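You operate a simulated robot arm through the tools that you are given. There is no shell and no other tool. Be economical: measure what you need, move in short steps, check, and stop when the job is done.

You run a simulated two-armed robot. Do the job below in one go: nothing can be reset, and whatever is moved stays where it is left.

JOB
On the coin bench top, fold the polishing cloth in half.

It is judged by the outcome, as a careful person would: the job done as asked, and still so three seconds after it is handed in. It fails if anything else is knocked over, pushed out of place, dropped, spilled or broken. Flat cloth is picked up by pressing the open fingertips on it (5 to 10 N) and closing them slowly along it; thin cloth reads only 2 to 8 mm in the jaws.

ROBOT AND FRAMES
Two 7-joint arms with two-finger parallel grippers on one trunk, on a base that drives. Base frame: it is fixed to the floor where the robot stands at the start and does not move with it; the origin is under the middle of the robot, x ahead of it, y to its left, z up. Lengths are in m, angles in rad, forces in N, time in s.
The left shoulder is at the start at [0.07, 0.163, 1.07], the right one opposite. Places, roughly: coin bench top [0.5, 0.1, 0.8]. Payload 3.43 kg a hand.
The tool frame of a hand sits at the grasp point between the pads (the TCP): z along the fingers, y along the line on which they close. The tips reach 0.034 m beyond it. Largest opening 0.128 m; finger width 0.024, thickness 0.012; the body of the gripper, 0.048 by 0.13 m, starts 0.096 m behind the TCP.
Orientation is that of the tool frame in the base frame, as a unit quaternion [x, y, z, w]. With the fingers straight down and closing along the base's y, the tool's x points along the base's -x, its y along +y and its z along -z.

CONTROLS
- The arms move only by the tool arm_command. It takes "left_plan", "right_plan" or both (then of equal length, played together; a hand with none holds still); each is a list of rows, each a list of 7 numbers: the turn, a rotation vector about the tool's x, y, z in units of 90 degrees (1.0 is 90 degrees), then the shift along the tool's x, y, z in units of 400 mm (1.0 is 400 mm), then the opening, from 0 (shut) to 1 (fully open). In form: [[rx, ry, rz, x, y, z, hand], ...]. A call has 1 to 10 rows; each row is the pose to reach, as a shift and turn from the pose commanded when the call began, along the tool's axes at that moment. A call with a number of a shift or a turn outside -1 to 1 is refused whole. Rows are played at 5 a second. More than 0.05 m and 0.15 rad between two rows, or a gripper value outside its range, and nothing of the call is played. Where a pose cannot be reached the arm comes as near as it can. A force on the tool above 40 N (or 10 N above the force at the start of the call, whichever is more), or a blocked arm, ends the call early, and 0.2 s more pass. The fingers move at their own pace (about 0.153 m/s each) and stop on an object; they squeeze with about 28 N. The grip force told is the motor's: it shows also when the fingers shut on nothing. Time passes only in rows, and 0.2 s behind the last, so rows that repeat a pose let the fingers close. It gives the time, the measured TCP pose, the force on the tool (base axes), the opening and the grip force at its end, in the units of the frame above (readings bear some noise), with the torque about the TCP (base axes, N m) and any sound that the robot's microphone picked up, and new pictures: "pictures" is both (left out), scene, wrist or none (wrist: the cameras of the hands that moved).
- Cameras (640 x 400 px; columns grow to the right, rows downward): "scene" is now at [0.1266, 0.0036, 1.274]; the picture's right is [0.04, -1.00, 0.00], its down [-0.78, -0.03, -0.62] and it looks along [0.62, 0.03, -0.78] (base axes); focal length 214 px, centre (320, 200). "left" rides on the left gripper at [0.076, 0.011, -0.16] in its tool frame; the picture's right is [-0.15, 0.99, 0.00], its down [-0.88, -0.13, -0.46] and it looks along [-0.45, -0.07, 0.89] (tool axes); focal length 234 px, centre (320, 200). "right" rides on the right gripper at [0.076, -0.011, -0.16] in its tool frame; the picture's right is [0.15, 0.99, 0.00], its down [-0.88, 0.13, -0.46] and it looks along [-0.45, 0.07, 0.89] (tool axes); focal length 234 px, centre (320, 200). There is no depth. A picture from a camera that has moved, and an enlarged one, comes with that camera's place and axes in the base frame and with its lens.
- slide_trunk(by): slides the trunk up (or, below 0, down) by that many m; the arms and the scene camera ride with it, the base frame stays. It gives what a move gives, with no picture.
- steer(legs): drives the robot by 1 to 6 legs, each [ahead, left, turn to the left] in m, m and rad, along the robot's own axes; the way and the turn of a leg run together, so that a leg with both is an arc; at most 1.5 m and 3.142 rad a leg. The arms and the cameras ride along, it lands a little off, and it stops where it bumps. It gives what a move gives, and a new picture of the scene camera.
- pan_tilt(pan, tilt): turns the head with the scene camera to pan (to the left, within 1.501 rad either way) and tilt (down, from -0.506 to 1.204), counted from straight ahead of the robot. It gives what a move gives, and a new picture of the scene camera.
- enlarge(camera, box): a new picture of the part [left, top, right, bottom] of that camera's present view, enlarged. The clock stands still meanwhile.
- sign_off(): hands the job in; it is judged then, once.

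Go step by step. Nothing tells you exact positions but the pictures and the camera data: compare them with the known pose of the tool, close in by small moves and look again before you grip or let go. The budget is 120 turns and 260 pictures, counting those below and the enlarged ones. Unless the task says otherwise, let go and move clear before handing in, and close with one line.

The tools are called after "Call:" as a command line: name --argument value ..., lists and objects as JSON in quotes. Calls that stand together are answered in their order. arm_command: Moves the arms, as the interface text tells. Its arguments: {"type":"object","properties":{"left_plan":{"type":"array"},"right_plan":{"type":"array"},"pictures":{"type":"string","enum":["both","scene","wrist","none"]}},"required":[]} The other tools are called the same way: slide_trunk (by) slides the trunk up or down; steer (legs) drives the base; pan_tilt (pan, tilt) turns the head that bears the scene camera; enlarge (camera, box) takes an enlarged picture of a part of a camera's view; sign_off () hands the job in.

At the start:

```text
time_s: 0.0
left_ee_pos: [0.6509, 0.1983, 0.9601]
left_tcp_rot: [0.0, 1.0, 0.0, 0.0]
left_force: [-0.1, 0.2, -0.1]
left_moment: [-0.02, 0.0, 0.02]
left_width: 0.1279
left_grasp_force: 0.0
right_ee_pos: [0.4988, -0.3355, 0.9714]
right_tcp_rot: [0.001, 1.0, 0.0, 0.0]
right_force: [-0.1, -0.7, 0.2]
right_moment: [-0.01, 0.0, -0.01]
right_width: 0.128
right_grasp_force: 0.0
trunk travel left (down, up): [-0.55, 0.39]
robot x, y, heading: [0.0002, 0.0003, 0.003]
head pan, tilt: [0.042, 0.897]
```

scene: 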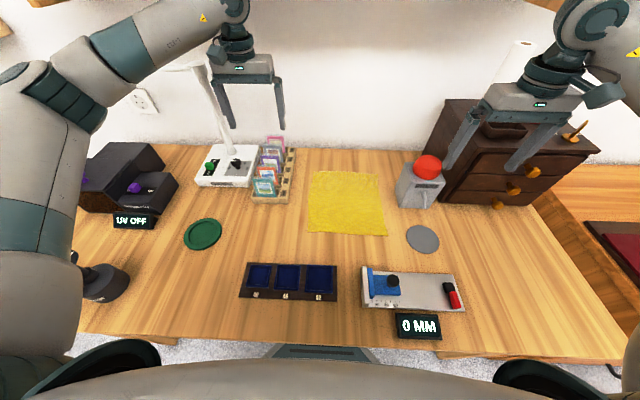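
right: 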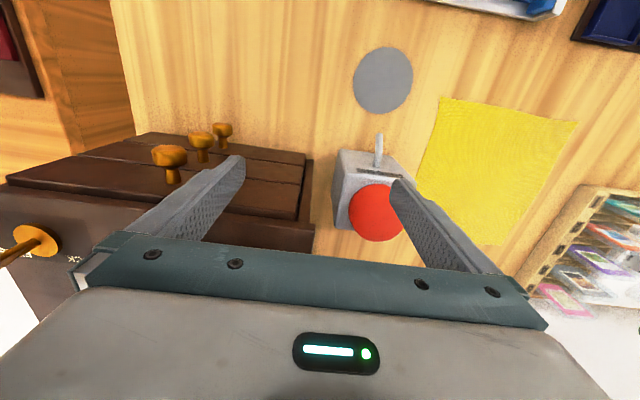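
left: 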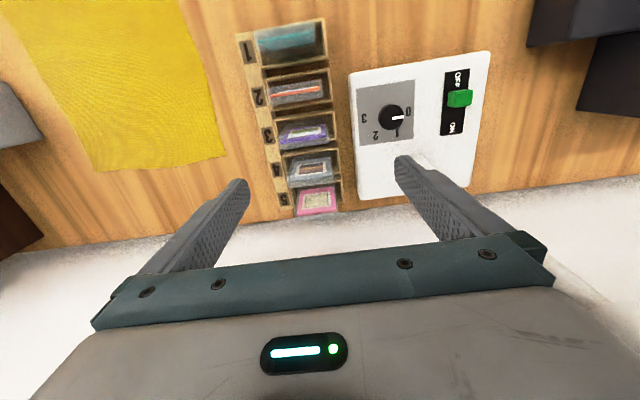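

The yellow cloth looks roughly 0.22 m square, at x 0.42–0.65, y −0.165–0.058, on a top at z about 0.765. I'll fold the near edge over the far one, starting by bringing both hands above the near corners, turned so they close along x.

Call:
arm_command --left_plan '[[0, 0, 0.094, 0.05, -0.042, 0, 0.9], [0, 0, 0.188, 0.1, -0.084, 0, 0.8], [0, 0, 0.282, 0.15, -0.126, 0, 0.7], [0, 0, 0.376, 0.2, -0.168, 0, 0.6], [0, 0, 0.47, 0.25, -0.21, 0, 0.5], [0, 0, 0.564, 0.3, -0.252, 0, 0.4], [0, 0, 0.658, 0.35, -0.294, 0, 0.35], [0, 0, 0.752, 0.4, -0.336, 0, 0.35], [0, 0, 0.846, 0.45, -0.378, 0, 0.35], [0, 0, 0.94, 0.5, -0.42, 0, 0.35]]' --right_plan '[[0, 0, -0.094, 0.0125, 0, -0.075, 0.9], [0, 0, -0.188, 0.025, 0.05, -0.075, 0.8], [0, 0, -0.282, 0.0375, 0.1, -0.075, 0.7], [0, 0, -0.376, 0.05, 0.15, -0.075, 0.6], [0, 0, -0.47, 0.0625, 0.2, -0.075, 0.5], [0, 0, -0.564, 0.075, 0.26, -0.06, 0.4], [0, 0, -0.658, 0.0875, 0.32, -0.05, 0.35], [0, 0, -0.752, 0.1, 0.38, -0.03, 0.35], [0, 0, -0.846, 0.1125, 0.44, -0.01, 0.35], [0, 0, -0.94, 0.125, 0.5, 0, 0.35]]'

```text
time_s: 2.2
left_ee_pos: [0.4492, 0.0299, 0.9609]
left_tcp_rot: [0.674, 0.739, 0.0, 0.0]
left_force: [0.9, -0.2, 0.2]
left_moment: [-0.02, 0.0, 0.02]
left_width: 0.0448
left_grasp_force: 0.1
right_ee_pos: [0.4488, -0.1347, 0.9694]
right_tcp_rot: [-0.673, 0.739, 0.0, 0.0]
right_force: [0.1, 0.8, 0.3]
right_moment: [0.01, 0.04, 0.0]
right_width: 0.0449
right_grasp_force: 0.1
trunk travel left (down, up): [-0.55, 0.39]
robot x, y, heading: [-0.0026, -0.0014, 0.003]
head pan, tilt: [0.042, 0.897]
camera scene: at [0.1267, 0.0038, 1.2741], right [0.04, -1.0, 0.0], down [-0.78, -0.03, -0.62], along [0.62, 0.03, -0.78], focal length 214 px, centre (320, 200)
camera right: at [0.4526, -0.2107, 1.129], right [-1.0, -0.06, 0.0], down [-0.05, 0.89, 0.46], along [-0.03, 0.46, -0.89], focal length 234 px, centre (320, 200)
camera left: at [0.4552, 0.1064, 1.1202], right [1.0, -0.05, 0.0], down [-0.05, -0.89, 0.46], along [-0.02, -0.46, -0.89], focal length 234 px, centre (320, 200)
```

scene: 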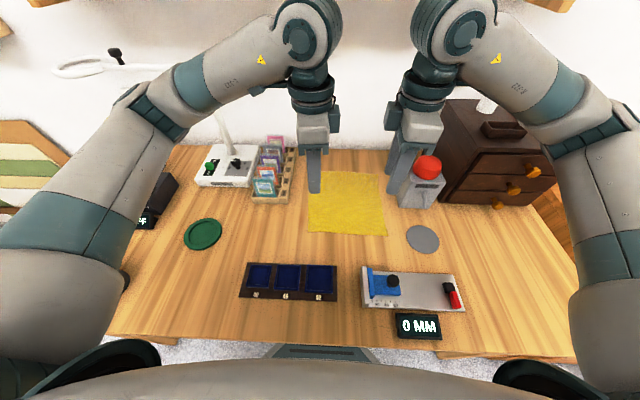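
right: 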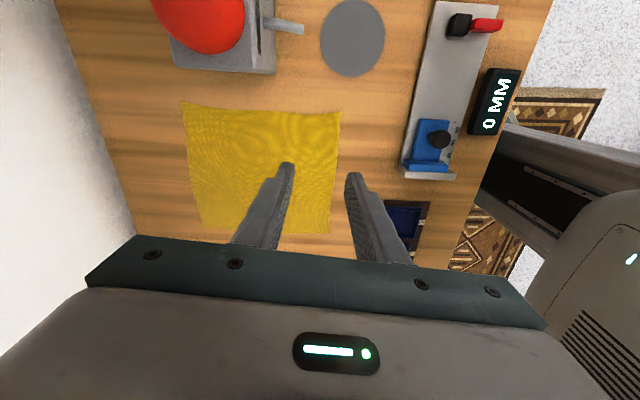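
left: 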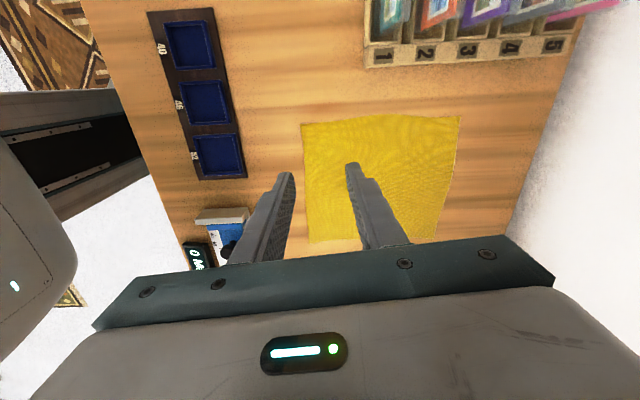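

Both cameras put the near corners at about (0.42, −0.17) and (0.425, 0.05). I'll square up the hands and come down to just above the cloth.

Call:
arm_command --left_plan '[[0, 0, 0.02, 0, 0, 0.09, 0.27], [0, 0, 0.04, 0, 0, 0.18, 0.27], [0, 0, 0.06, 0, 0, 0.26, 0.27], [0, 0, 0.06, 0, 0, 0.34, 0.27]]' --right_plan '[[0, 0, -0.02, 0.01, 0, 0.1, 0.27], [0, 0, -0.04, 0.02, 0, 0.2, 0.27], [0, 0, -0.06, 0.0375, 0, 0.28, 0.27], [0, 0, -0.06, 0.0375, 0, 0.36, 0.27]]'

```text
time_s: 3.2
left_ee_pos: [0.4492, 0.0309, 0.8231]
left_tcp_rot: [0.706, 0.708, 0.0, 0.0]
left_force: [-0.3, 0.3, 0.3]
left_moment: [-0.02, 0.01, 0.0]
left_width: 0.0349
left_grasp_force: 0.2
right_ee_pos: [0.4152, -0.1362, 0.8584]
right_tcp_rot: [0.707, -0.707, 0.0, 0.0]
right_force: [0.3, -0.1, -0.7]
right_moment: [-0.07, 0.03, -0.04]
right_width: 0.0345
right_grasp_force: 0.0
right hand out of reach, approached as far as the arm can: row 2, 3, 4
trunk travel left (down, up): [-0.55, 0.39]
robot x, y, heading: [0.0004, -0.0, -0.001]
head pan, tilt: [0.042, 0.897]
camera scene: at [0.1271, 0.0044, 1.2741], right [0.04, -1.0, 0.0], down [-0.78, -0.03, -0.62], along [0.62, 0.03, -0.78], focal length 214 px, centre (320, 200)
camera right: at [0.4263, -0.2125, 1.0174], right [-0.99, -0.15, 0.0], down [-0.13, 0.88, 0.46], along [-0.07, 0.45, -0.89], focal length 234 px, centre (320, 200)
camera left: at [0.4606, 0.1062, 0.9812], right [0.99, -0.15, 0.0], down [-0.13, -0.88, 0.46], along [-0.07, -0.45, -0.89], focal length 234 px, centre (320, 200)
```

scene: 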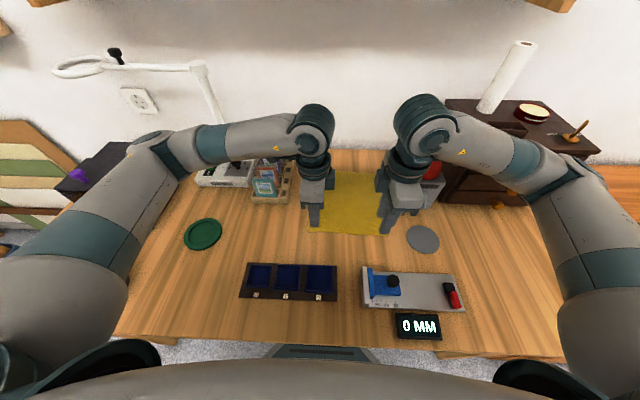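
right: 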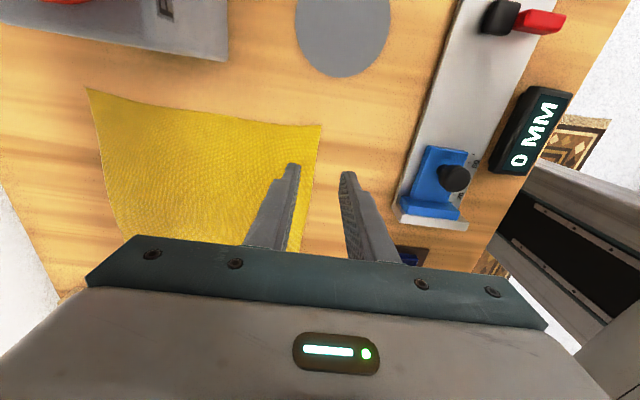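
left: 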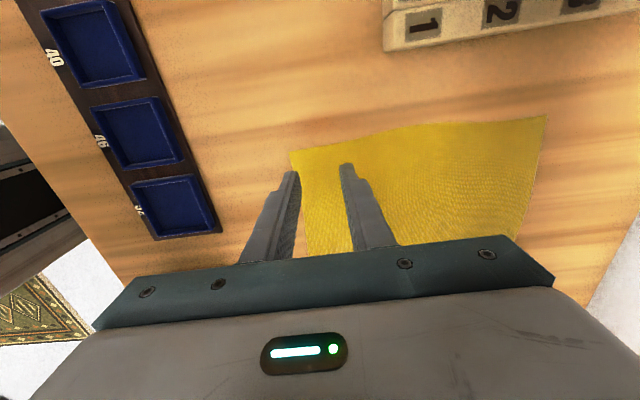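

The right hand is too close in to reach its spot. I'll lift both hands and back the robot off by about 0.12 m.

Call:
arm_command --left_plan '[[0, 0, 0, 0, 0, -0.1, 0.27], [0, 0, 0, 0, 0, -0.2, 0.27], [0, 0, 0, 0, 0, -0.3, 0.27]]' --right_plan '[[0, 0, 0, 0, 0, -0.1, 0.27], [0, 0, 0, 0, 0, -0.2, 0.27], [0, 0, 0, 0, 0, -0.3, 0.27]]' --pictures "none"

Call:
steer --legs '[[-0.12, 0, 0]]'

```text
time_s: 4.0
left_ee_pos: [0.4523, 0.0278, 0.9416]
left_tcp_rot: [0.707, 0.707, 0.0, 0.0]
left_force: [0.7, -0.1, 0.1]
left_moment: [0.01, -0.01, 0.01]
left_width: 0.0348
left_grasp_force: 0.1
right_ee_pos: [0.4155, -0.137, 0.9754]
right_tcp_rot: [-0.707, 0.707, -0.001, 0.0]
right_force: [-0.2, 0.3, 0.1]
right_moment: [0.04, -0.03, -0.01]
right_width: 0.0348
right_grasp_force: 0.0
trunk travel left (down, up): [-0.55, 0.39]
robot x, y, heading: [-0.0006, -0.0042, 0.0]
head pan, tilt: [0.042, 0.897]
```

```text
time_s: 5.2
left_ee_pos: [0.3347, 0.0274, 0.942]
left_tcp_rot: [0.708, 0.706, -0.001, 0.002]
left_force: [-0.1, -0.1, -0.5]
left_moment: [0.0, 0.0, 0.0]
left_width: 0.0344
left_grasp_force: 0.0
right_ee_pos: [0.2987, -0.1378, 0.9757]
right_tcp_rot: [-0.706, 0.708, 0.0, 0.001]
right_force: [-0.5, 0.3, 0.6]
right_moment: [0.02, -0.04, 0.0]
right_width: 0.0346
right_grasp_force: 0.0
trunk travel left (down, up): [-0.55, 0.39]
robot x, y, heading: [-0.1191, 0.002, -0.004]
head pan, tilt: [0.042, 0.897]
camera scene: at [0.0089, 0.0033, 1.2741], right [0.04, -1.0, 0.0], down [-0.78, -0.03, -0.62], along [0.62, 0.02, -0.78], focal length 214 px, centre (320, 200)
```

scene: 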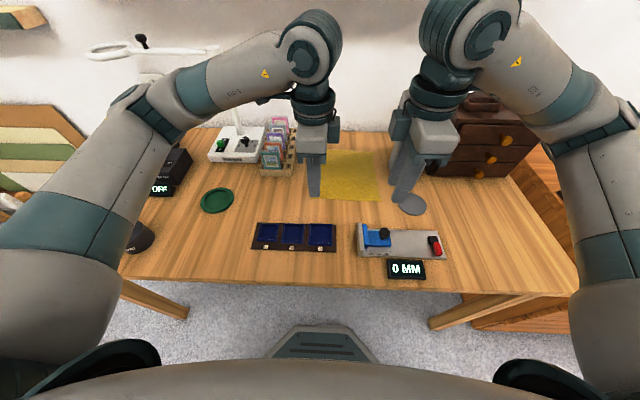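

Now I'll bring the hands forward over the near corners again, still high.

Call:
arm_command --left_plan '[[0, 0, 0, 0, 0.1, 0, 0.27], [0, 0, 0, 0, 0.2, 0, 0.27], [0, 0, 0, 0, 0.28, 0.02, 0.27], [0, 0, 0, 0.006, 0.28, 0.03, 0.27]]' --right_plan '[[0, 0, 0, 0, -0.1, 0, 0.27], [0, 0, 0, 0.01, -0.2, 0.02, 0.27], [0, 0, 0, 0.02, -0.3, 0.07, 0.27], [0, 0, 0, 0.03, -0.37, 0.11, 0.27]]'

```text
time_s: 6.2
left_ee_pos: [0.3643, 0.0264, 0.9426]
left_tcp_rot: [0.706, 0.708, -0.001, -0.001]
left_force: [-0.2, -0.1, 0.7]
left_moment: [-0.03, 0.0, -0.01]
left_width: 0.0342
left_grasp_force: 0.0
left hand out of reach, approached as far as the arm can: row 1, 2, 3, 4
right_ee_pos: [0.3374, -0.111, 0.9536]
right_tcp_rot: [-0.705, 0.709, -0.001, 0.001]
right_force: [0.2, -0.4, 0.0]
right_moment: [0.0, -0.03, -0.01]
right_width: 0.0347
right_grasp_force: 0.0
right hand out of reach, approached as far as the arm can: row 1, 2, 3, 4
trunk travel left (down, up): [-0.55, 0.39]
robot x, y, heading: [-0.1157, -0.0012, -0.003]
head pan, tilt: [0.042, 0.897]
camera scene: at [0.0093, 0.0035, 1.2741], right [0.04, -1.0, 0.0], down [-0.78, -0.03, -0.62], along [0.62, 0.02, -0.78], focal length 214 px, centre (320, 200)
camera right: at [0.3475, -0.1876, 1.1129], right [-0.99, -0.14, 0.0], down [-0.12, 0.88, 0.46], along [-0.06, 0.45, -0.89], focal length 234 px, centre (320, 200)
camera left: at [0.3766, 0.1021, 1.1019], right [0.99, -0.14, 0.0], down [-0.13, -0.88, 0.46], along [-0.07, -0.45, -0.89], focal length 234 px, centre (320, 200)
```

scene: 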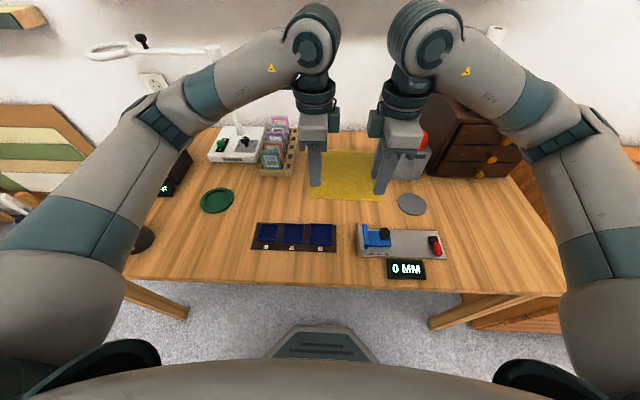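
right: 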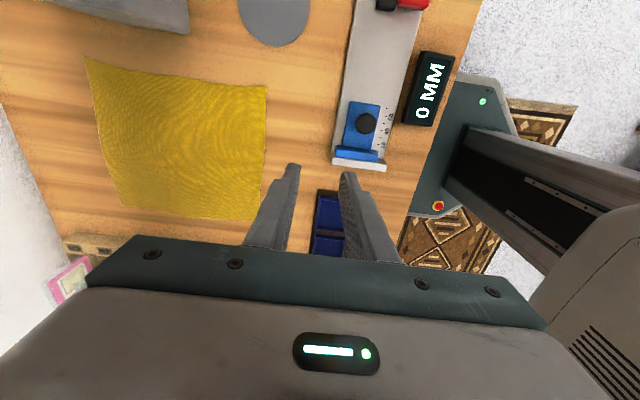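
left: 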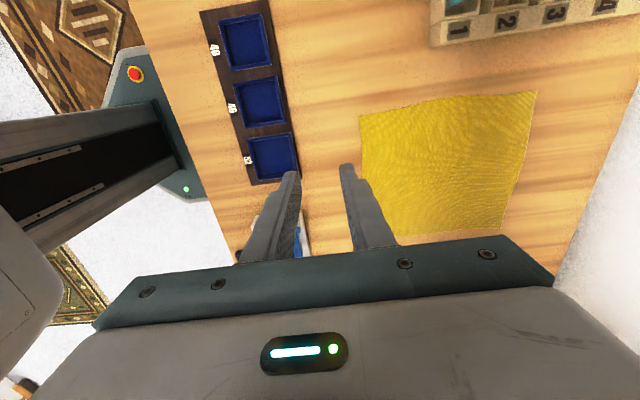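

Turning the hands fully outward runs into a wrist limit. I'll turn both back to about 45°, which also suits pinching a corner, and move over the corners.

Call:
arm_command --left_plan '[[0, 0, -0.09, 0, 0, 0, 0.25], [0, 0, -0.18, 0, 0.03, 0, 0.25], [0, 0, -0.27, 0, 0.08, 0, 0.25], [0, 0, -0.36, 0, 0.13, 0.01, 0.25], [0, 0, -0.44, 0, 0.18, 0.02, 0.25], [0, 0, -0.5, 0.002, 0.207, 0.03, 0.25]]' --right_plan '[[0, 0, 0.09, 0.01, 0, 0, 0.25], [0, 0, 0.18, 0.03, -0.04, 0, 0.25], [0, 0, 0.27, 0.05, -0.1, 0.01, 0.25], [0, 0, 0.36, 0.07, -0.16, 0.03, 0.25], [0, 0, 0.44, 0.08, -0.22, 0.05, 0.25], [0, 0, 0.5, 0.091, -0.26, 0.06, 0.25]]'

```text
time_s: 7.6
left_ee_pos: [0.4468, 0.0279, 0.9337]
left_tcp_rot: [0.383, 0.924, 0.0, 0.0]
left_force: [0.1, -0.8, 0.2]
left_moment: [0.0, -0.04, 0.0]
left_width: 0.0319
left_grasp_force: 0.0
right_ee_pos: [0.4441, -0.1532, 0.9327]
right_tcp_rot: [-0.38, 0.925, -0.001, -0.001]
right_force: [0.2, -0.3, -0.4]
right_moment: [-0.01, 0.02, 0.0]
right_width: 0.0321
right_grasp_force: 0.0
trunk travel left (down, up): [-0.55, 0.39]
robot x, y, heading: [-0.1152, 0.0009, -0.002]
head pan, tilt: [0.042, 0.897]
camera scene: at [0.0099, 0.0032, 1.274], right [0.04, -1.0, 0.0], down [-0.78, -0.03, -0.62], along [0.62, 0.02, -0.78], focal length 214 px, centre (320, 200)
camera right: at [0.3981, -0.2154, 1.0927], right [-0.8, 0.6, 0.0], down [0.53, 0.71, 0.45], along [0.27, 0.36, -0.89], focal length 234 px, centre (320, 200)
camera left: at [0.4019, 0.0897, 1.0924], right [0.8, 0.59, 0.0], down [0.53, -0.72, 0.46], along [0.27, -0.37, -0.89], focal length 234 px, centre (320, 200)
```

scene: 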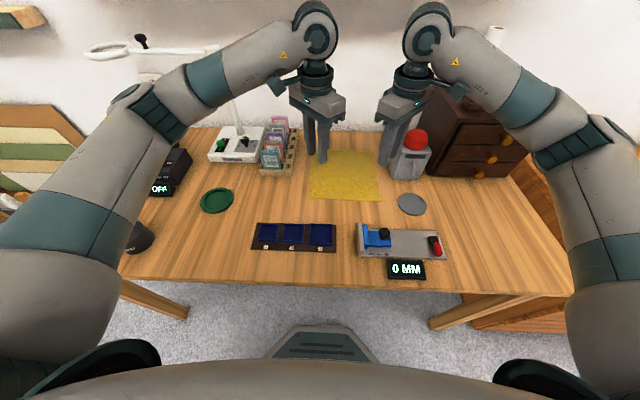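
right: 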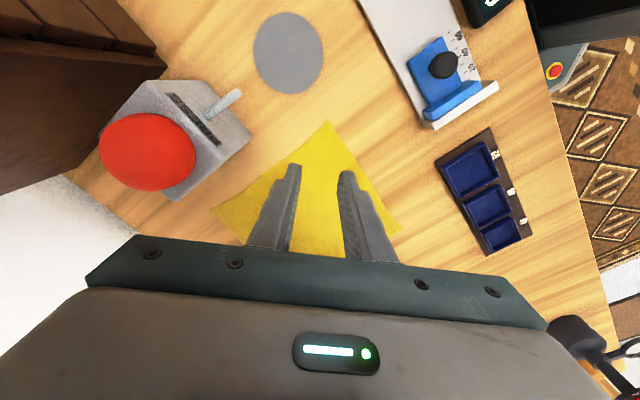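
left: 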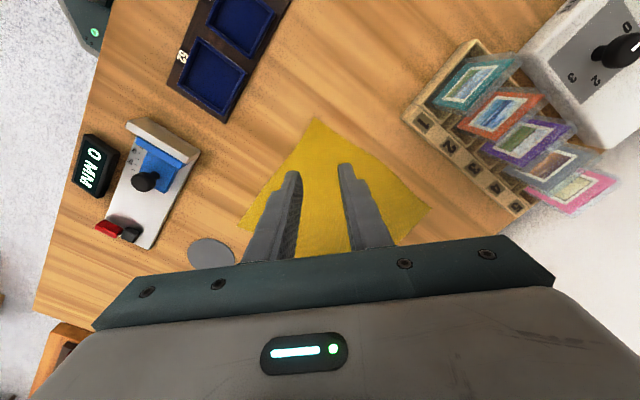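

Both hands are centred on the corner diagonals. I'll descend to just above the cloth.

Call:
arm_command --left_plan '[[0, 0, 0, 0, 0, 0.1, 0.25], [0, 0, 0, 0, 0, 0.2, 0.25], [0, 0, 0, 0, 0, 0.27, 0.25], [0, 0, 0, 0, 0, 0.3, 0.25]]' --right_plan '[[0, 0, 0, 0, 0, 0.1, 0.25], [0, 0, 0, 0, 0, 0.2, 0.25], [0, 0, 0, 0, 0, 0.27, 0.25], [0, 0, 0, 0, 0, 0.3, 0.25]]'

```text
time_s: 8.6
left_ee_pos: [0.4471, 0.0293, 0.8113]
left_tcp_rot: [0.384, 0.923, 0.0, 0.0]
left_force: [0.1, -0.9, -0.5]
left_moment: [0.02, -0.01, -0.03]
left_width: 0.0318
left_grasp_force: 0.1
right_ee_pos: [0.4423, -0.1532, 0.8131]
right_tcp_rot: [-0.381, 0.925, 0.0, 0.0]
right_force: [0.6, 0.4, 0.2]
right_moment: [0.02, 0.01, 0.0]
right_width: 0.0321
right_grasp_force: 0.1
trunk travel left (down, up): [-0.55, 0.39]
robot x, y, heading: [-0.119, -0.0028, -0.006]
head pan, tilt: [0.042, 0.897]
camera scene: at [0.0097, 0.0034, 1.2741], right [0.04, -1.0, 0.0], down [-0.78, -0.03, -0.62], along [0.62, 0.02, -0.78], focal length 214 px, centre (320, 200)
camera right: at [0.3972, -0.2155, 0.9715], right [-0.8, 0.6, 0.0], down [0.53, 0.71, 0.46], along [0.27, 0.37, -0.89], focal length 234 px, centre (320, 200)
camera left: at [0.402, 0.0914, 0.9703], right [0.81, 0.59, 0.0], down [0.53, -0.72, 0.46], along [0.27, -0.37, -0.89], focal length 234 px, centre (320, 200)
```

scene: 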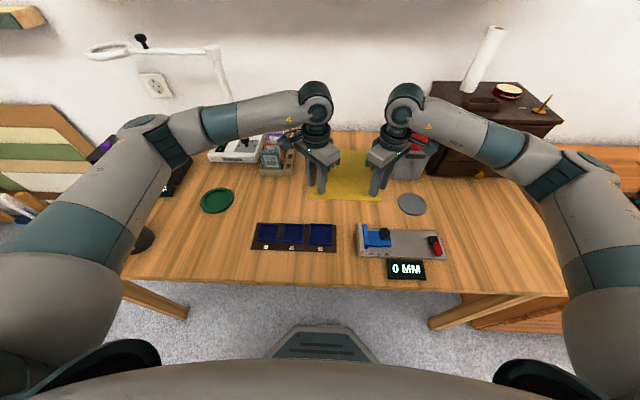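
right: 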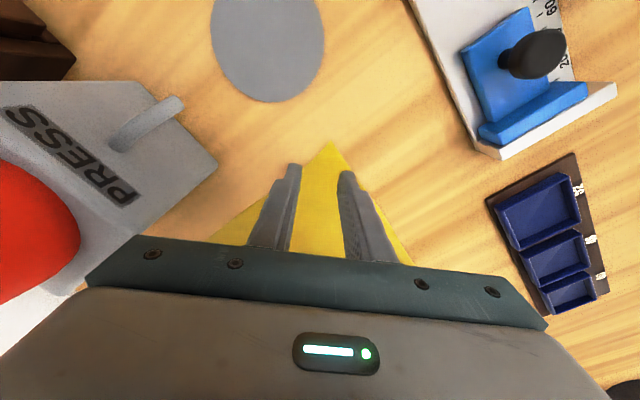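
left: 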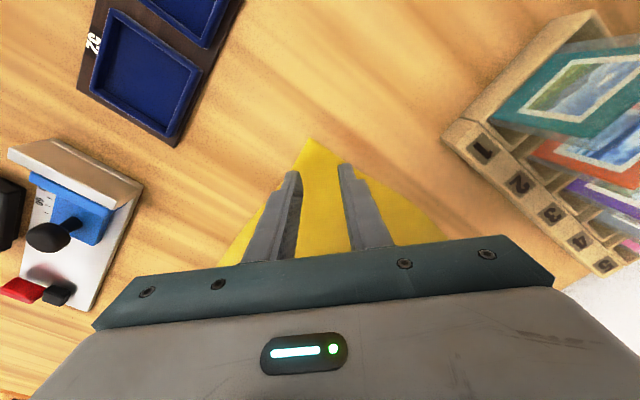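

The tips are just over the corners, near the cloth's edges. I'll narrow the fingers, shift slightly inward and lower gently to contact.

Call:
arm_command --left_plan '[[0, 0, 0, -0.012, 0, 0.01, 0.2], [0, 0, 0, -0.012, 0, 0.02, 0.2], [0, 0, 0, -0.012, 0, 0.026, 0.2], [0, 0, 0, -0.012, 0, 0.03, 0.2]]' --right_plan '[[0, 0, 0, -0.012, 0, 0.01, 0.2], [0, 0, 0, -0.012, 0, 0.02, 0.2], [0, 0, 0, -0.012, 0, 0.028, 0.2], [0, 0, 0, -0.012, 0, 0.034, 0.2]]' --pictures "wrist"

```text
time_s: 9.6
left_ee_pos: [0.4489, 0.0253, 0.798]
left_tcp_rot: [0.385, 0.923, 0.0, -0.001]
left_force: [0.2, 0.4, 0.4]
left_moment: [0.02, -0.03, 0.01]
left_width: 0.0256
left_grasp_force: 0.0
right_ee_pos: [0.4461, -0.1499, 0.8005]
right_tcp_rot: [-0.381, 0.924, 0.0, 0.0]
right_force: [-0.7, -0.1, -0.3]
right_moment: [0.0, -0.01, -0.01]
right_width: 0.0255
right_grasp_force: 0.1
trunk travel left (down, up): [-0.55, 0.39]
robot x, y, heading: [-0.1162, 0.0004, -0.004]
head pan, tilt: [0.042, 0.897]
camera right: at [0.3994, -0.2114, 0.9596], right [-0.8, 0.6, 0.0], down [0.53, 0.71, 0.46], along [0.27, 0.36, -0.89], focal length 234 px, centre (320, 200)
camera left: at [0.404, 0.0868, 0.9575], right [0.81, 0.59, 0.0], down [0.53, -0.72, 0.46], along [0.27, -0.37, -0.89], focal length 234 px, centre (320, 200)
```

right: 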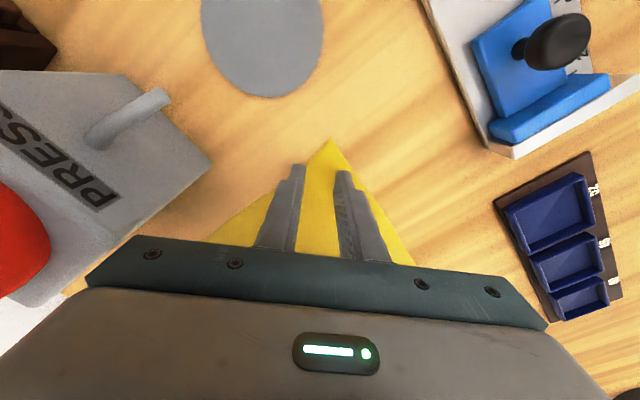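
left: 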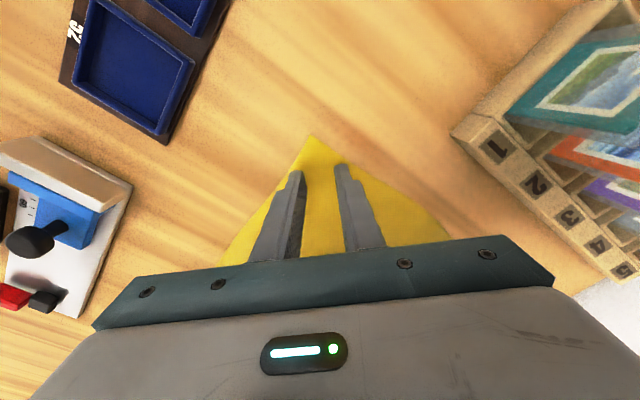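

No contact yet, so I'll keep going down in 2 mm steps.

Call:
arm_command --left_plan '[[0, 0, 0, 0, 0, 0.004, 0.2], [0, 0, 0, 0, 0, 0.008, 0.2], [0, 0, 0, 0, 0, 0.012, 0.2]]' --right_plan '[[0, 0, 0, 0, 0, 0.006, 0.2], [0, 0, 0, 0, 0, 0.012, 0.2], [0, 0, 0, 0, 0, 0.018, 0.2]]' --pictures "none"

```text
time_s: 10.4
left_ee_pos: [0.4493, 0.0253, 0.796]
left_tcp_rot: [0.384, 0.923, 0.0, 0.0]
left_force: [0.1, 0.2, -0.2]
left_moment: [-0.03, 0.01, 0.01]
left_width: 0.0258
left_grasp_force: 0.0
right_ee_pos: [0.4457, -0.1499, 0.7949]
right_tcp_rot: [-0.38, 0.925, 0.0, 0.002]
right_force: [0.2, -3.3, 18.5]
right_moment: [-0.08, 0.22, 0.06]
right_width: 0.0253
right_grasp_force: 0.1
trunk travel left (down, up): [-0.55, 0.39]
robot x, y, heading: [-0.1183, 0.0013, -0.004]
head pan, tilt: [0.042, 0.897]
```

The right hand is pressing at 18 N, a little hard; the left isn't touching yet. I'll ease the right up and lower the left.

Call:
arm_command --left_plan '[[0, 0, 0, 0, 0, 0.003, 0.2], [0, 0, 0, 0, 0, 0.005, 0.2]]' --right_plan '[[0, 0, 0, 0, 0, -0.002, 0.2], [0, 0, 0, 0, 0, -0.0025, 0.2]]' --pictures "none"

```text
time_s: 11.0
left_ee_pos: [0.449, 0.025, 0.7954]
left_tcp_rot: [0.384, 0.923, 0.0, 0.001]
left_force: [-1.7, -0.6, 11.5]
left_moment: [0.04, 0.15, 0.02]
left_width: 0.0255
left_grasp_force: 0.0
right_ee_pos: [0.4456, -0.1499, 0.7947]
right_tcp_rot: [-0.381, 0.925, 0.001, 0.002]
right_force: [2.8, -2.0, 11.4]
right_moment: [-0.04, -0.05, 0.0]
right_width: 0.0253
right_grasp_force: 0.0
trunk travel left (down, up): [-0.55, 0.39]
robot x, y, heading: [-0.1183, 0.0001, -0.002]
head pan, tilt: [0.042, 0.897]
```

Both press at about 11 N; I'll ease off a touch and close slowly.

Call:
arm_command --left_plan '[[0, 0, 0, 0, 0, -0.001, 0.19], [0, 0, 0, 0, 0, -0.001, 0.16], [0, 0, 0, 0, 0, -0.001, 0.13], [0, 0, 0, 0, 0, -0.001, 0.1], [0, 0, 0, 0, 0, -0.001, 0.07], [0, 0, 0, 0, 0, -0.001, 0.04], [0, 0, 0, 0, 0, -0.001, 0.0], [0, 0, 0, 0, 0, -0.001, 0.0], [0, 0, 0, 0, 0, -0.001, 0.0]]' --right_plan '[[0, 0, 0, 0, 0, -0.001, 0.19], [0, 0, 0, 0, 0, -0.001, 0.16], [0, 0, 0, 0, 0, -0.001, 0.13], [0, 0, 0, 0, 0, -0.001, 0.1], [0, 0, 0, 0, 0, -0.001, 0.07], [0, 0, 0, 0, 0, -0.001, 0.04], [0, 0, 0, 0, 0, -0.001, 0.0], [0, 0, 0, 0, 0, -0.001, 0.0], [0, 0, 0, 0, 0, -0.001, 0.0]]'

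```text
time_s: 13.0
left_ee_pos: [0.4481, 0.0238, 0.7947]
left_tcp_rot: [0.385, 0.923, 0.0, 0.001]
left_force: [-0.4, -3.4, 23.3]
left_moment: [-0.01, 0.09, 0.0]
left_width: 0.0
left_grasp_force: 28.2
right_ee_pos: [0.4445, -0.1494, 0.7956]
right_tcp_rot: [-0.381, 0.925, 0.0, 0.001]
right_force: [0.3, 3.6, 3.7]
right_moment: [0.11, -0.01, -0.03]
right_width: 0.0018
right_grasp_force: 28.0
trunk travel left (down, up): [-0.55, 0.39]
robot x, y, heading: [-0.1173, 0.0013, -0.004]
head pan, tilt: [0.042, 0.897]
camera scene: at [0.0072, 0.0034, 1.2744], right [0.04, -1.0, 0.0], down [-0.78, -0.03, -0.62], along [0.62, 0.02, -0.78], focal length 214 px, centre (320, 200)
camera right: at [0.3976, -0.2107, 0.9546], right [-0.8, 0.6, 0.0], down [0.53, 0.71, 0.46], along [0.27, 0.37, -0.89], focal length 234 px, centre (320, 200)
camera left: at [0.4029, 0.0859, 0.954], right [0.81, 0.59, 0.0], down [0.53, -0.72, 0.46], along [0.27, -0.37, -0.89], focal length 234 px, centre (320, 200)
```

scene: 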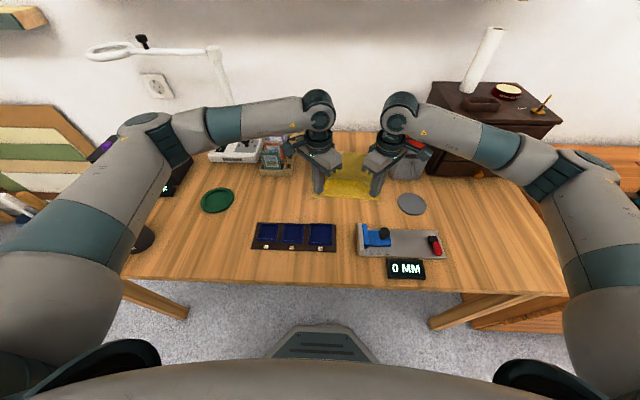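
right: 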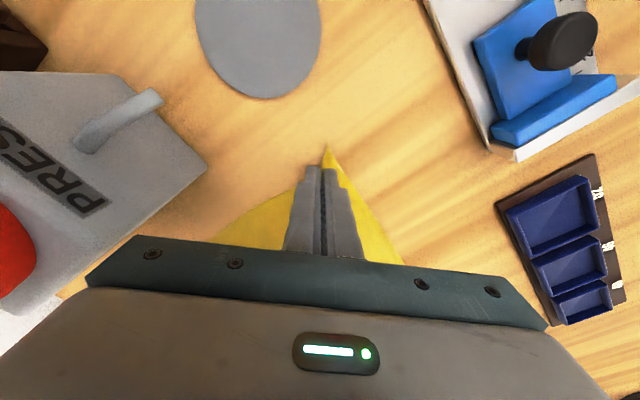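
left: 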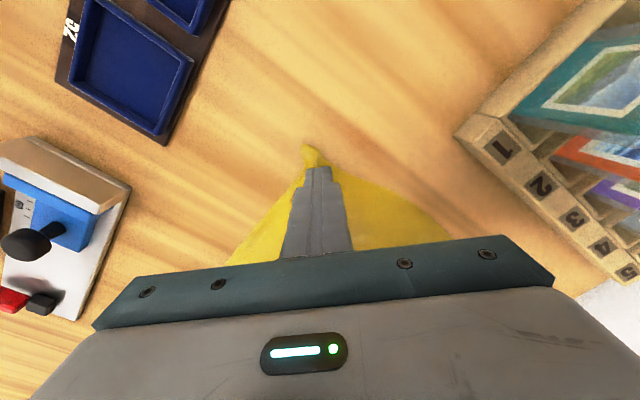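

The right reads 1.8 mm, the left 0 although its corner looks bunched. A small test lift will tell.

Call:
arm_command --left_plan '[[0, 0, 0, 0, 0, -0.02, 0.0], [0, 0, 0, 0, 0, -0.04, 0.0], [0, 0, 0, 0, 0, -0.06, 0.0]]' --right_plan '[[0, 0, 0, 0, 0, -0.02, 0.0], [0, 0, 0, 0, 0, -0.04, 0.0], [0, 0, 0, 0, 0, -0.06, 0.0]]'

```text
time_s: 13.8
left_ee_pos: [0.4493, 0.0255, 0.8167]
left_tcp_rot: [0.384, 0.923, 0.001, -0.001]
left_force: [-0.4, -0.6, 0.2]
left_moment: [0.02, 0.04, -0.02]
left_width: 0.0
left_grasp_force: 28.3
right_ee_pos: [0.4439, -0.1492, 0.8168]
right_tcp_rot: [-0.382, 0.924, 0.0, 0.0]
right_force: [0.0, 0.3, 0.0]
right_moment: [0.01, -0.02, -0.01]
right_width: 0.0018
right_grasp_force: 28.6
trunk travel left (down, up): [-0.55, 0.39]
robot x, y, heading: [-0.118, -0.003, -0.006]
head pan, tilt: [0.042, 0.897]
camera scene: at [0.0097, 0.0032, 1.2739], right [0.04, -1.0, 0.0], down [-0.78, -0.03, -0.62], along [0.62, 0.02, -0.78], focal length 214 px, centre (320, 200)
camera right: at [0.3988, -0.2107, 0.9772], right [-0.8, 0.6, 0.0], down [0.53, 0.71, 0.45], along [0.27, 0.36, -0.89], focal length 234 px, centre (320, 200)
camera left: at [0.4045, 0.0858, 0.9759], right [0.81, 0.59, 0.0], down [0.53, -0.72, 0.45], along [0.27, -0.37, -0.89], focal length 234 px, centre (320, 200)
```

scene: 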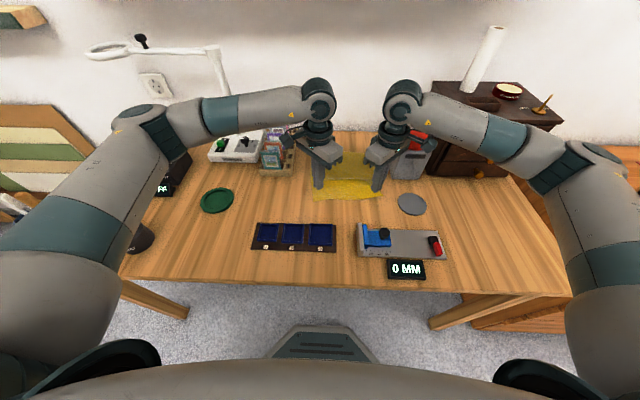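
right: 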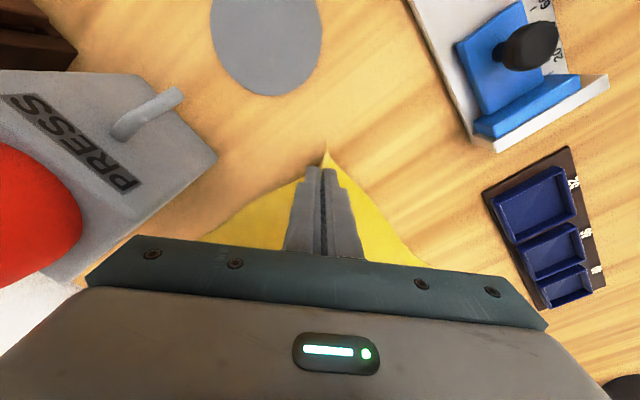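
left: 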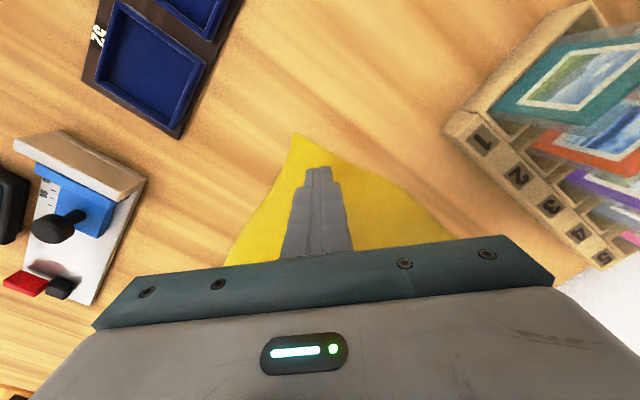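

The right corner is held, but the left slipped and its corner lies flat, shifted slightly. I'll reopen the left, recentre it 16 mm toward the corner and press again.

Call:
arm_command --left_plan '[[0, 0, 0, 0, -0.02, 0, 0.1], [0, 0, 0, 0, -0.04, 0, 0.26], [0, 0, 0, 0, -0.04, 0.02, 0.26], [0, 0, 0, 0, -0.04, 0.036, 0.26], [0, 0, 0, 0, -0.04, 0.046, 0.26]]' --pictures "wrist"

```text
time_s: 15.0
left_ee_pos: [0.4378, 0.0146, 0.7982]
left_tcp_rot: [0.385, 0.923, 0.0, 0.0]
left_force: [-0.3, 0.8, 0.0]
left_moment: [0.0, -0.03, -0.02]
left_width: 0.0335
left_grasp_force: 0.0
right_ee_pos: [0.445, -0.1482, 0.8172]
right_tcp_rot: [-0.381, 0.925, -0.001, 0.0]
right_force: [0.8, -0.3, -0.4]
right_moment: [-0.04, -0.01, -0.01]
right_width: 0.0017
right_grasp_force: 28.4
trunk travel left (down, up): [-0.55, 0.39]
robot x, y, heading: [-0.1194, 0.0005, -0.003]
head pan, tilt: [0.042, 0.897]
camera left: at [0.3933, 0.0758, 0.958], right [0.81, 0.59, 0.0], down [0.53, -0.72, 0.46], along [0.27, -0.37, -0.89], focal length 234 px, centre (320, 200)
```

left: 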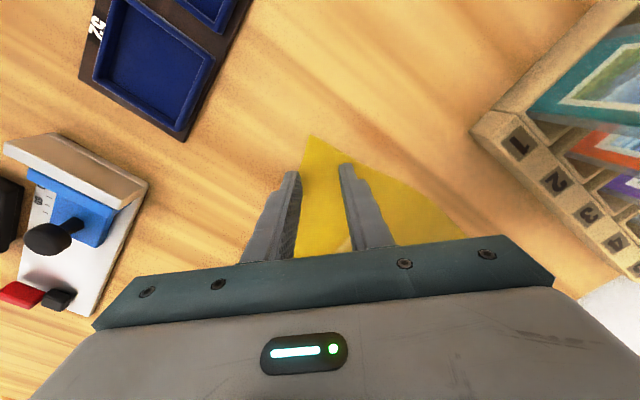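

The left finger is at the cloth's edge, so I'll move in slightly and then touch down gently.

Call:
arm_command --left_plan '[[0, 0, 0, -0.015, 0.012, 0, 0.22], [0, 0, 0, -0.015, 0.012, 0.004, 0.22], [0, 0, 0, -0.015, 0.012, 0.006, 0.22], [0, 0, 0, -0.015, 0.012, 0.008, 0.22]]' --pictures "wrist"

```text
time_s: 16.0
left_ee_pos: [0.4452, 0.0136, 0.7954]
left_tcp_rot: [0.384, 0.923, 0.0, 0.0]
left_force: [-0.4, 0.3, 0.5]
left_moment: [-0.01, -0.03, 0.0]
left_width: 0.0283
left_grasp_force: 0.1
right_ee_pos: [0.4453, -0.1496, 0.8178]
right_tcp_rot: [-0.381, 0.924, 0.001, 0.0]
right_force: [0.9, 0.7, -0.2]
right_moment: [-0.01, -0.04, -0.01]
right_width: 0.0017
right_grasp_force: 28.1
trunk travel left (down, up): [-0.55, 0.39]
robot x, y, heading: [-0.1188, 0.001, -0.009]
head pan, tilt: [0.042, 0.897]
camera left: at [0.4005, 0.0745, 0.9547], right [0.81, 0.59, 0.0], down [0.53, -0.72, 0.46], along [0.27, -0.37, -0.89], focal length 234 px, centre (320, 200)
```

left: 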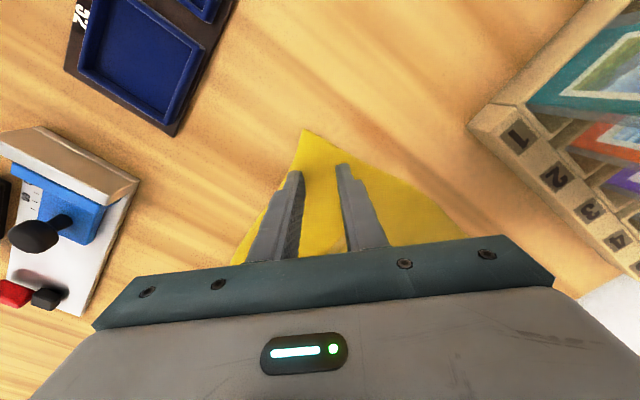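

Call:
arm_command --left_plan '[[0, 0, 0, 0, 0, 0.0015, 0.22], [0, 0, 0, 0, 0, 0.003, 0.22]]' --pictures "none"

```text
time_s: 16.6
left_ee_pos: [0.4447, 0.0126, 0.7952]
left_tcp_rot: [0.384, 0.923, 0.0, 0.0]
left_force: [2.0, -0.7, 3.3]
left_moment: [-0.01, 0.0, 0.02]
left_width: 0.028
left_grasp_force: 0.1
right_ee_pos: [0.4458, -0.1496, 0.8184]
right_tcp_rot: [-0.381, 0.925, 0.0, 0.0]
right_force: [0.7, -0.8, -1.2]
right_moment: [-0.01, 0.0, 0.0]
right_width: 0.0017
right_grasp_force: 27.8
trunk travel left (down, up): [-0.55, 0.39]
robot x, y, heading: [-0.1161, 0.0002, -0.002]
head pan, tilt: [0.042, 0.897]
```

The left has just touched at about 3 N. A hair more pressure, then I'll close slowly.

Call:
arm_command --left_plan '[[0, 0, 0, 0, 0, 0.001, 0.21], [0, 0, 0, 0, 0, 0.001, 0.18], [0, 0, 0, 0, 0, 0.001, 0.15], [0, 0, 0, 0, 0, 0.001, 0.12], [0, 0, 0, 0, 0, 0.001, 0.09], [0, 0, 0, 0, 0, 0.001, 0.06], [0, 0, 0, 0, 0, 0.001, 0.03], [0, 0, 0, 0, 0, 0.001, 0.0], [0, 0, 0, 0, 0, 0.001, 0.0]]' --pictures "wrist"

```text
time_s: 18.6
left_ee_pos: [0.4452, 0.0126, 0.7959]
left_tcp_rot: [0.384, 0.923, -0.001, 0.0]
left_force: [0.1, -3.1, 10.1]
left_moment: [-0.1, 0.05, 0.01]
left_width: 0.0019
left_grasp_force: 28.3
right_ee_pos: [0.4443, -0.1501, 0.8194]
right_tcp_rot: [-0.381, 0.925, 0.0, 0.0]
right_force: [-0.5, 3.2, -0.9]
right_moment: [0.09, -0.03, -0.04]
right_width: 0.0017
right_grasp_force: 28.5
trunk travel left (down, up): [-0.55, 0.39]
robot x, y, heading: [-0.1178, -0.003, -0.005]
head pan, tilt: [0.042, 0.897]
camera left: at [0.3995, 0.0747, 0.9542], right [0.81, 0.59, 0.0], down [0.53, -0.72, 0.46], along [0.27, -0.37, -0.89], focal length 234 px, centre (320, 200)
```

left: 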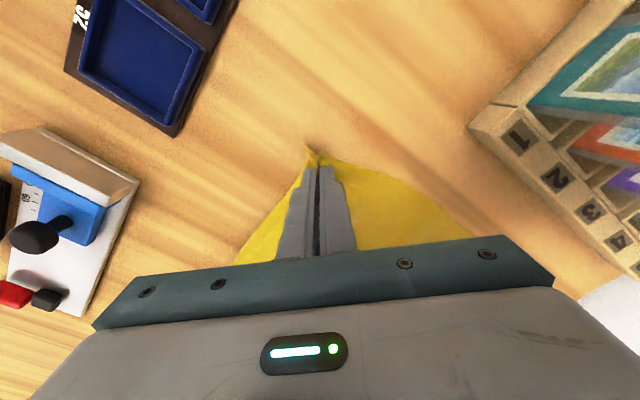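

Both hands now hold cloth at about 1.8 mm. I'll lift and move forward a little, and check both corners come along.

Call:
arm_command --left_plan '[[0, 0, 0, -0.01, 0.01, -0.05, 0.0], [0, 0, 0, -0.03, 0.03, -0.1, 0.0], [0, 0, 0, -0.06, 0.06, -0.15, 0.0], [0, 0, 0, -0.09, 0.09, -0.18, 0.0]]' --right_plan '[[0, 0, 0, -0.01, -0.01, -0.01, 0.0], [0, 0, 0, -0.03, -0.03, -0.05, 0.0], [0, 0, 0, -0.06, -0.06, -0.09, 0.0], [0, 0, 0, -0.09, -0.09, -0.12, 0.0]]'

```text
time_s: 19.6
left_ee_pos: [0.4965, 0.0155, 0.8673]
left_tcp_rot: [0.384, 0.923, 0.001, -0.001]
left_force: [-0.1, -2.1, -0.4]
left_moment: [-0.05, -0.01, 0.01]
left_width: 0.0014
left_grasp_force: 28.0
right_ee_pos: [0.4957, -0.151, 0.869]
right_tcp_rot: [-0.381, 0.924, 0.0, 0.0]
right_force: [0.3, 1.3, 0.4]
right_moment: [0.04, 0.02, 0.02]
right_width: 0.0018
right_grasp_force: 28.3
trunk travel left (down, up): [-0.55, 0.39]
robot x, y, heading: [-0.1125, 0.0053, -0.002]
head pan, tilt: [0.042, 0.897]
camera scene: at [0.0098, 0.0034, 1.274], right [0.04, -1.0, 0.0], down [-0.78, -0.03, -0.62], along [0.62, 0.02, -0.78], focal length 214 px, centre (320, 200)
camera right: at [0.4507, -0.2113, 1.0277], right [-0.8, 0.6, 0.0], down [0.53, 0.71, 0.46], along [0.27, 0.37, -0.89], focal length 234 px, centre (320, 200)
camera left: at [0.4513, 0.0758, 1.0261], right [0.8, 0.59, 0.0], down [0.53, -0.72, 0.46], along [0.27, -0.37, -0.89], focal length 234 px, centre (320, 200)
```

scene: 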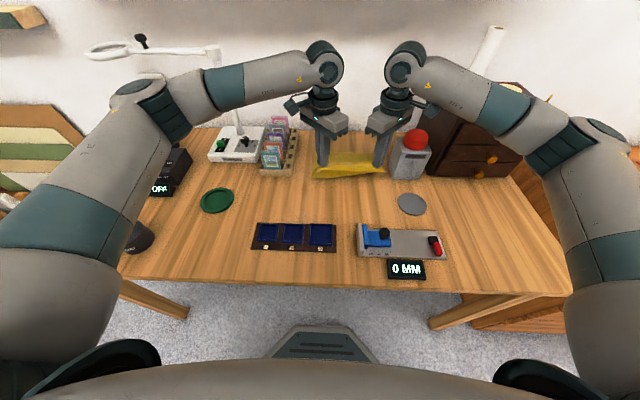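
right: 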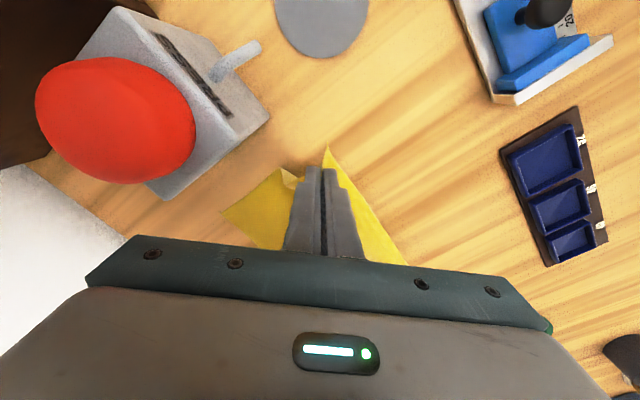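
left: 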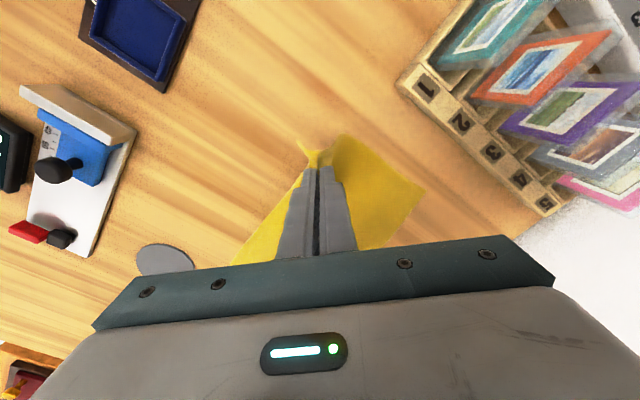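

Both corners are up and the cloth is draping well. I'll carry on over the fold, tilting the hands so the fingers point forward and down.

Call:
arm_command --left_plan '[[-0.059, -0.059, 0, -0.018, 0.02, -0.02, 0.0], [-0.118, -0.118, 0, -0.034, 0.04, -0.035, 0.0], [-0.177, -0.177, 0, -0.05, 0.06, -0.045, 0.0], [-0.236, -0.236, 0, -0.064, 0.084, -0.053, 0.0]]' --right_plan '[[0.059, -0.059, 0, -0.02, -0.018, -0.02, 0.0], [0.118, -0.118, 0, -0.04, -0.034, -0.035, 0.0], [0.177, -0.177, 0, -0.06, -0.05, -0.045, 0.0], [0.236, -0.236, 0, -0.084, -0.064, -0.053, 0.0]]'

Call:
enlarge --camera "scene" --box '[250, 80, 490, 230]'

```text
time_s: 20.6
left_ee_pos: [0.5382, 0.018, 0.8873]
left_tcp_rot: [0.37, 0.892, 0.099, 0.241]
left_force: [1.4, -0.3, -0.3]
left_moment: [-0.03, 0.01, -0.01]
left_width: 0.0015
left_grasp_force: 28.1
right_ee_pos: [0.5391, -0.1435, 0.8884]
right_tcp_rot: [-0.368, 0.893, -0.1, 0.24]
right_force: [0.8, 0.6, 0.0]
right_moment: [-0.01, 0.02, 0.0]
right_width: 0.0016
right_grasp_force: 27.9
trunk travel left (down, up): [-0.55, 0.39]
robot x, y, heading: [-0.1167, 0.0002, -0.009]
head pan, tilt: [0.042, 0.897]
camera scene: at [0.0095, 0.0036, 1.2741], right [0.04, -1.0, 0.0], down [-0.78, -0.03, -0.62], along [0.62, 0.02, -0.78], focal length 214 px, centre (320, 200)
camera right: at [0.4188, -0.2041, 1.0037], right [-0.69, 0.6, -0.4], down [0.23, 0.71, 0.66], along [0.68, 0.36, -0.63], focal length 234 px, centre (320, 200)
camera left: at [0.4192, 0.0803, 1.0028], right [0.7, 0.59, 0.4], down [0.23, -0.72, 0.66], along [0.68, -0.37, -0.63], focal length 234 px, centre (320, 200)
```

scene: 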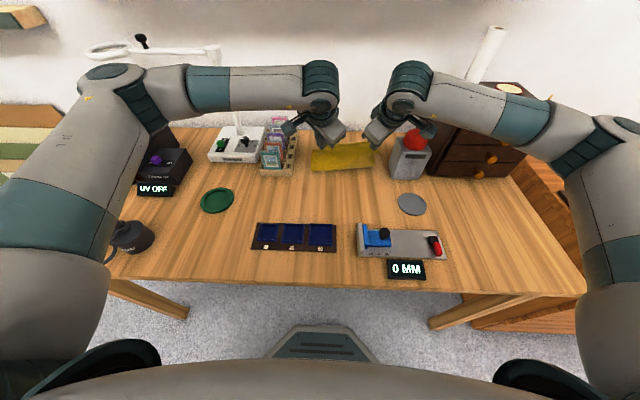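
right: 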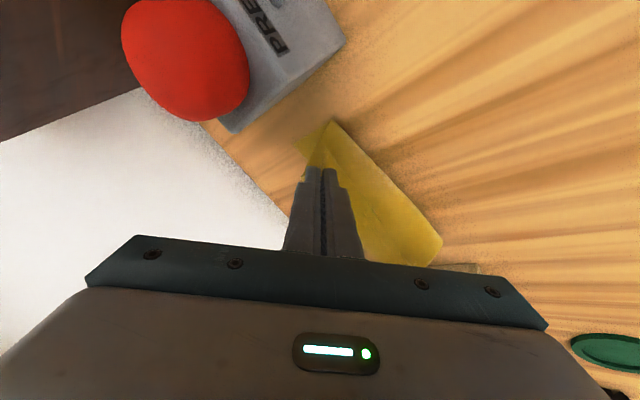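
left: 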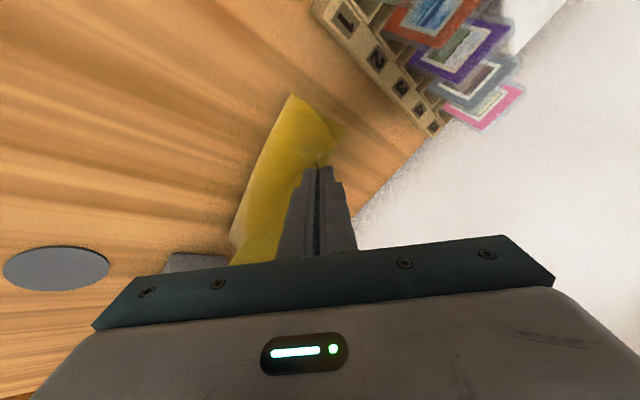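

```text
2.67 times, centred on (370, 155) of scene
camera zoom: at [0.0095, 0.0036, 1.2741], right [0.04, -1.0, 0.0], down [-0.78, -0.03, -0.62], along [0.62, 0.02, -0.78], focal length 572 px, centre (187, 320)
```

zoom: 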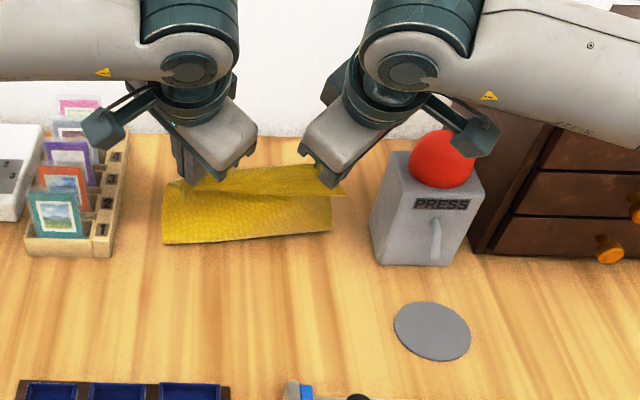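

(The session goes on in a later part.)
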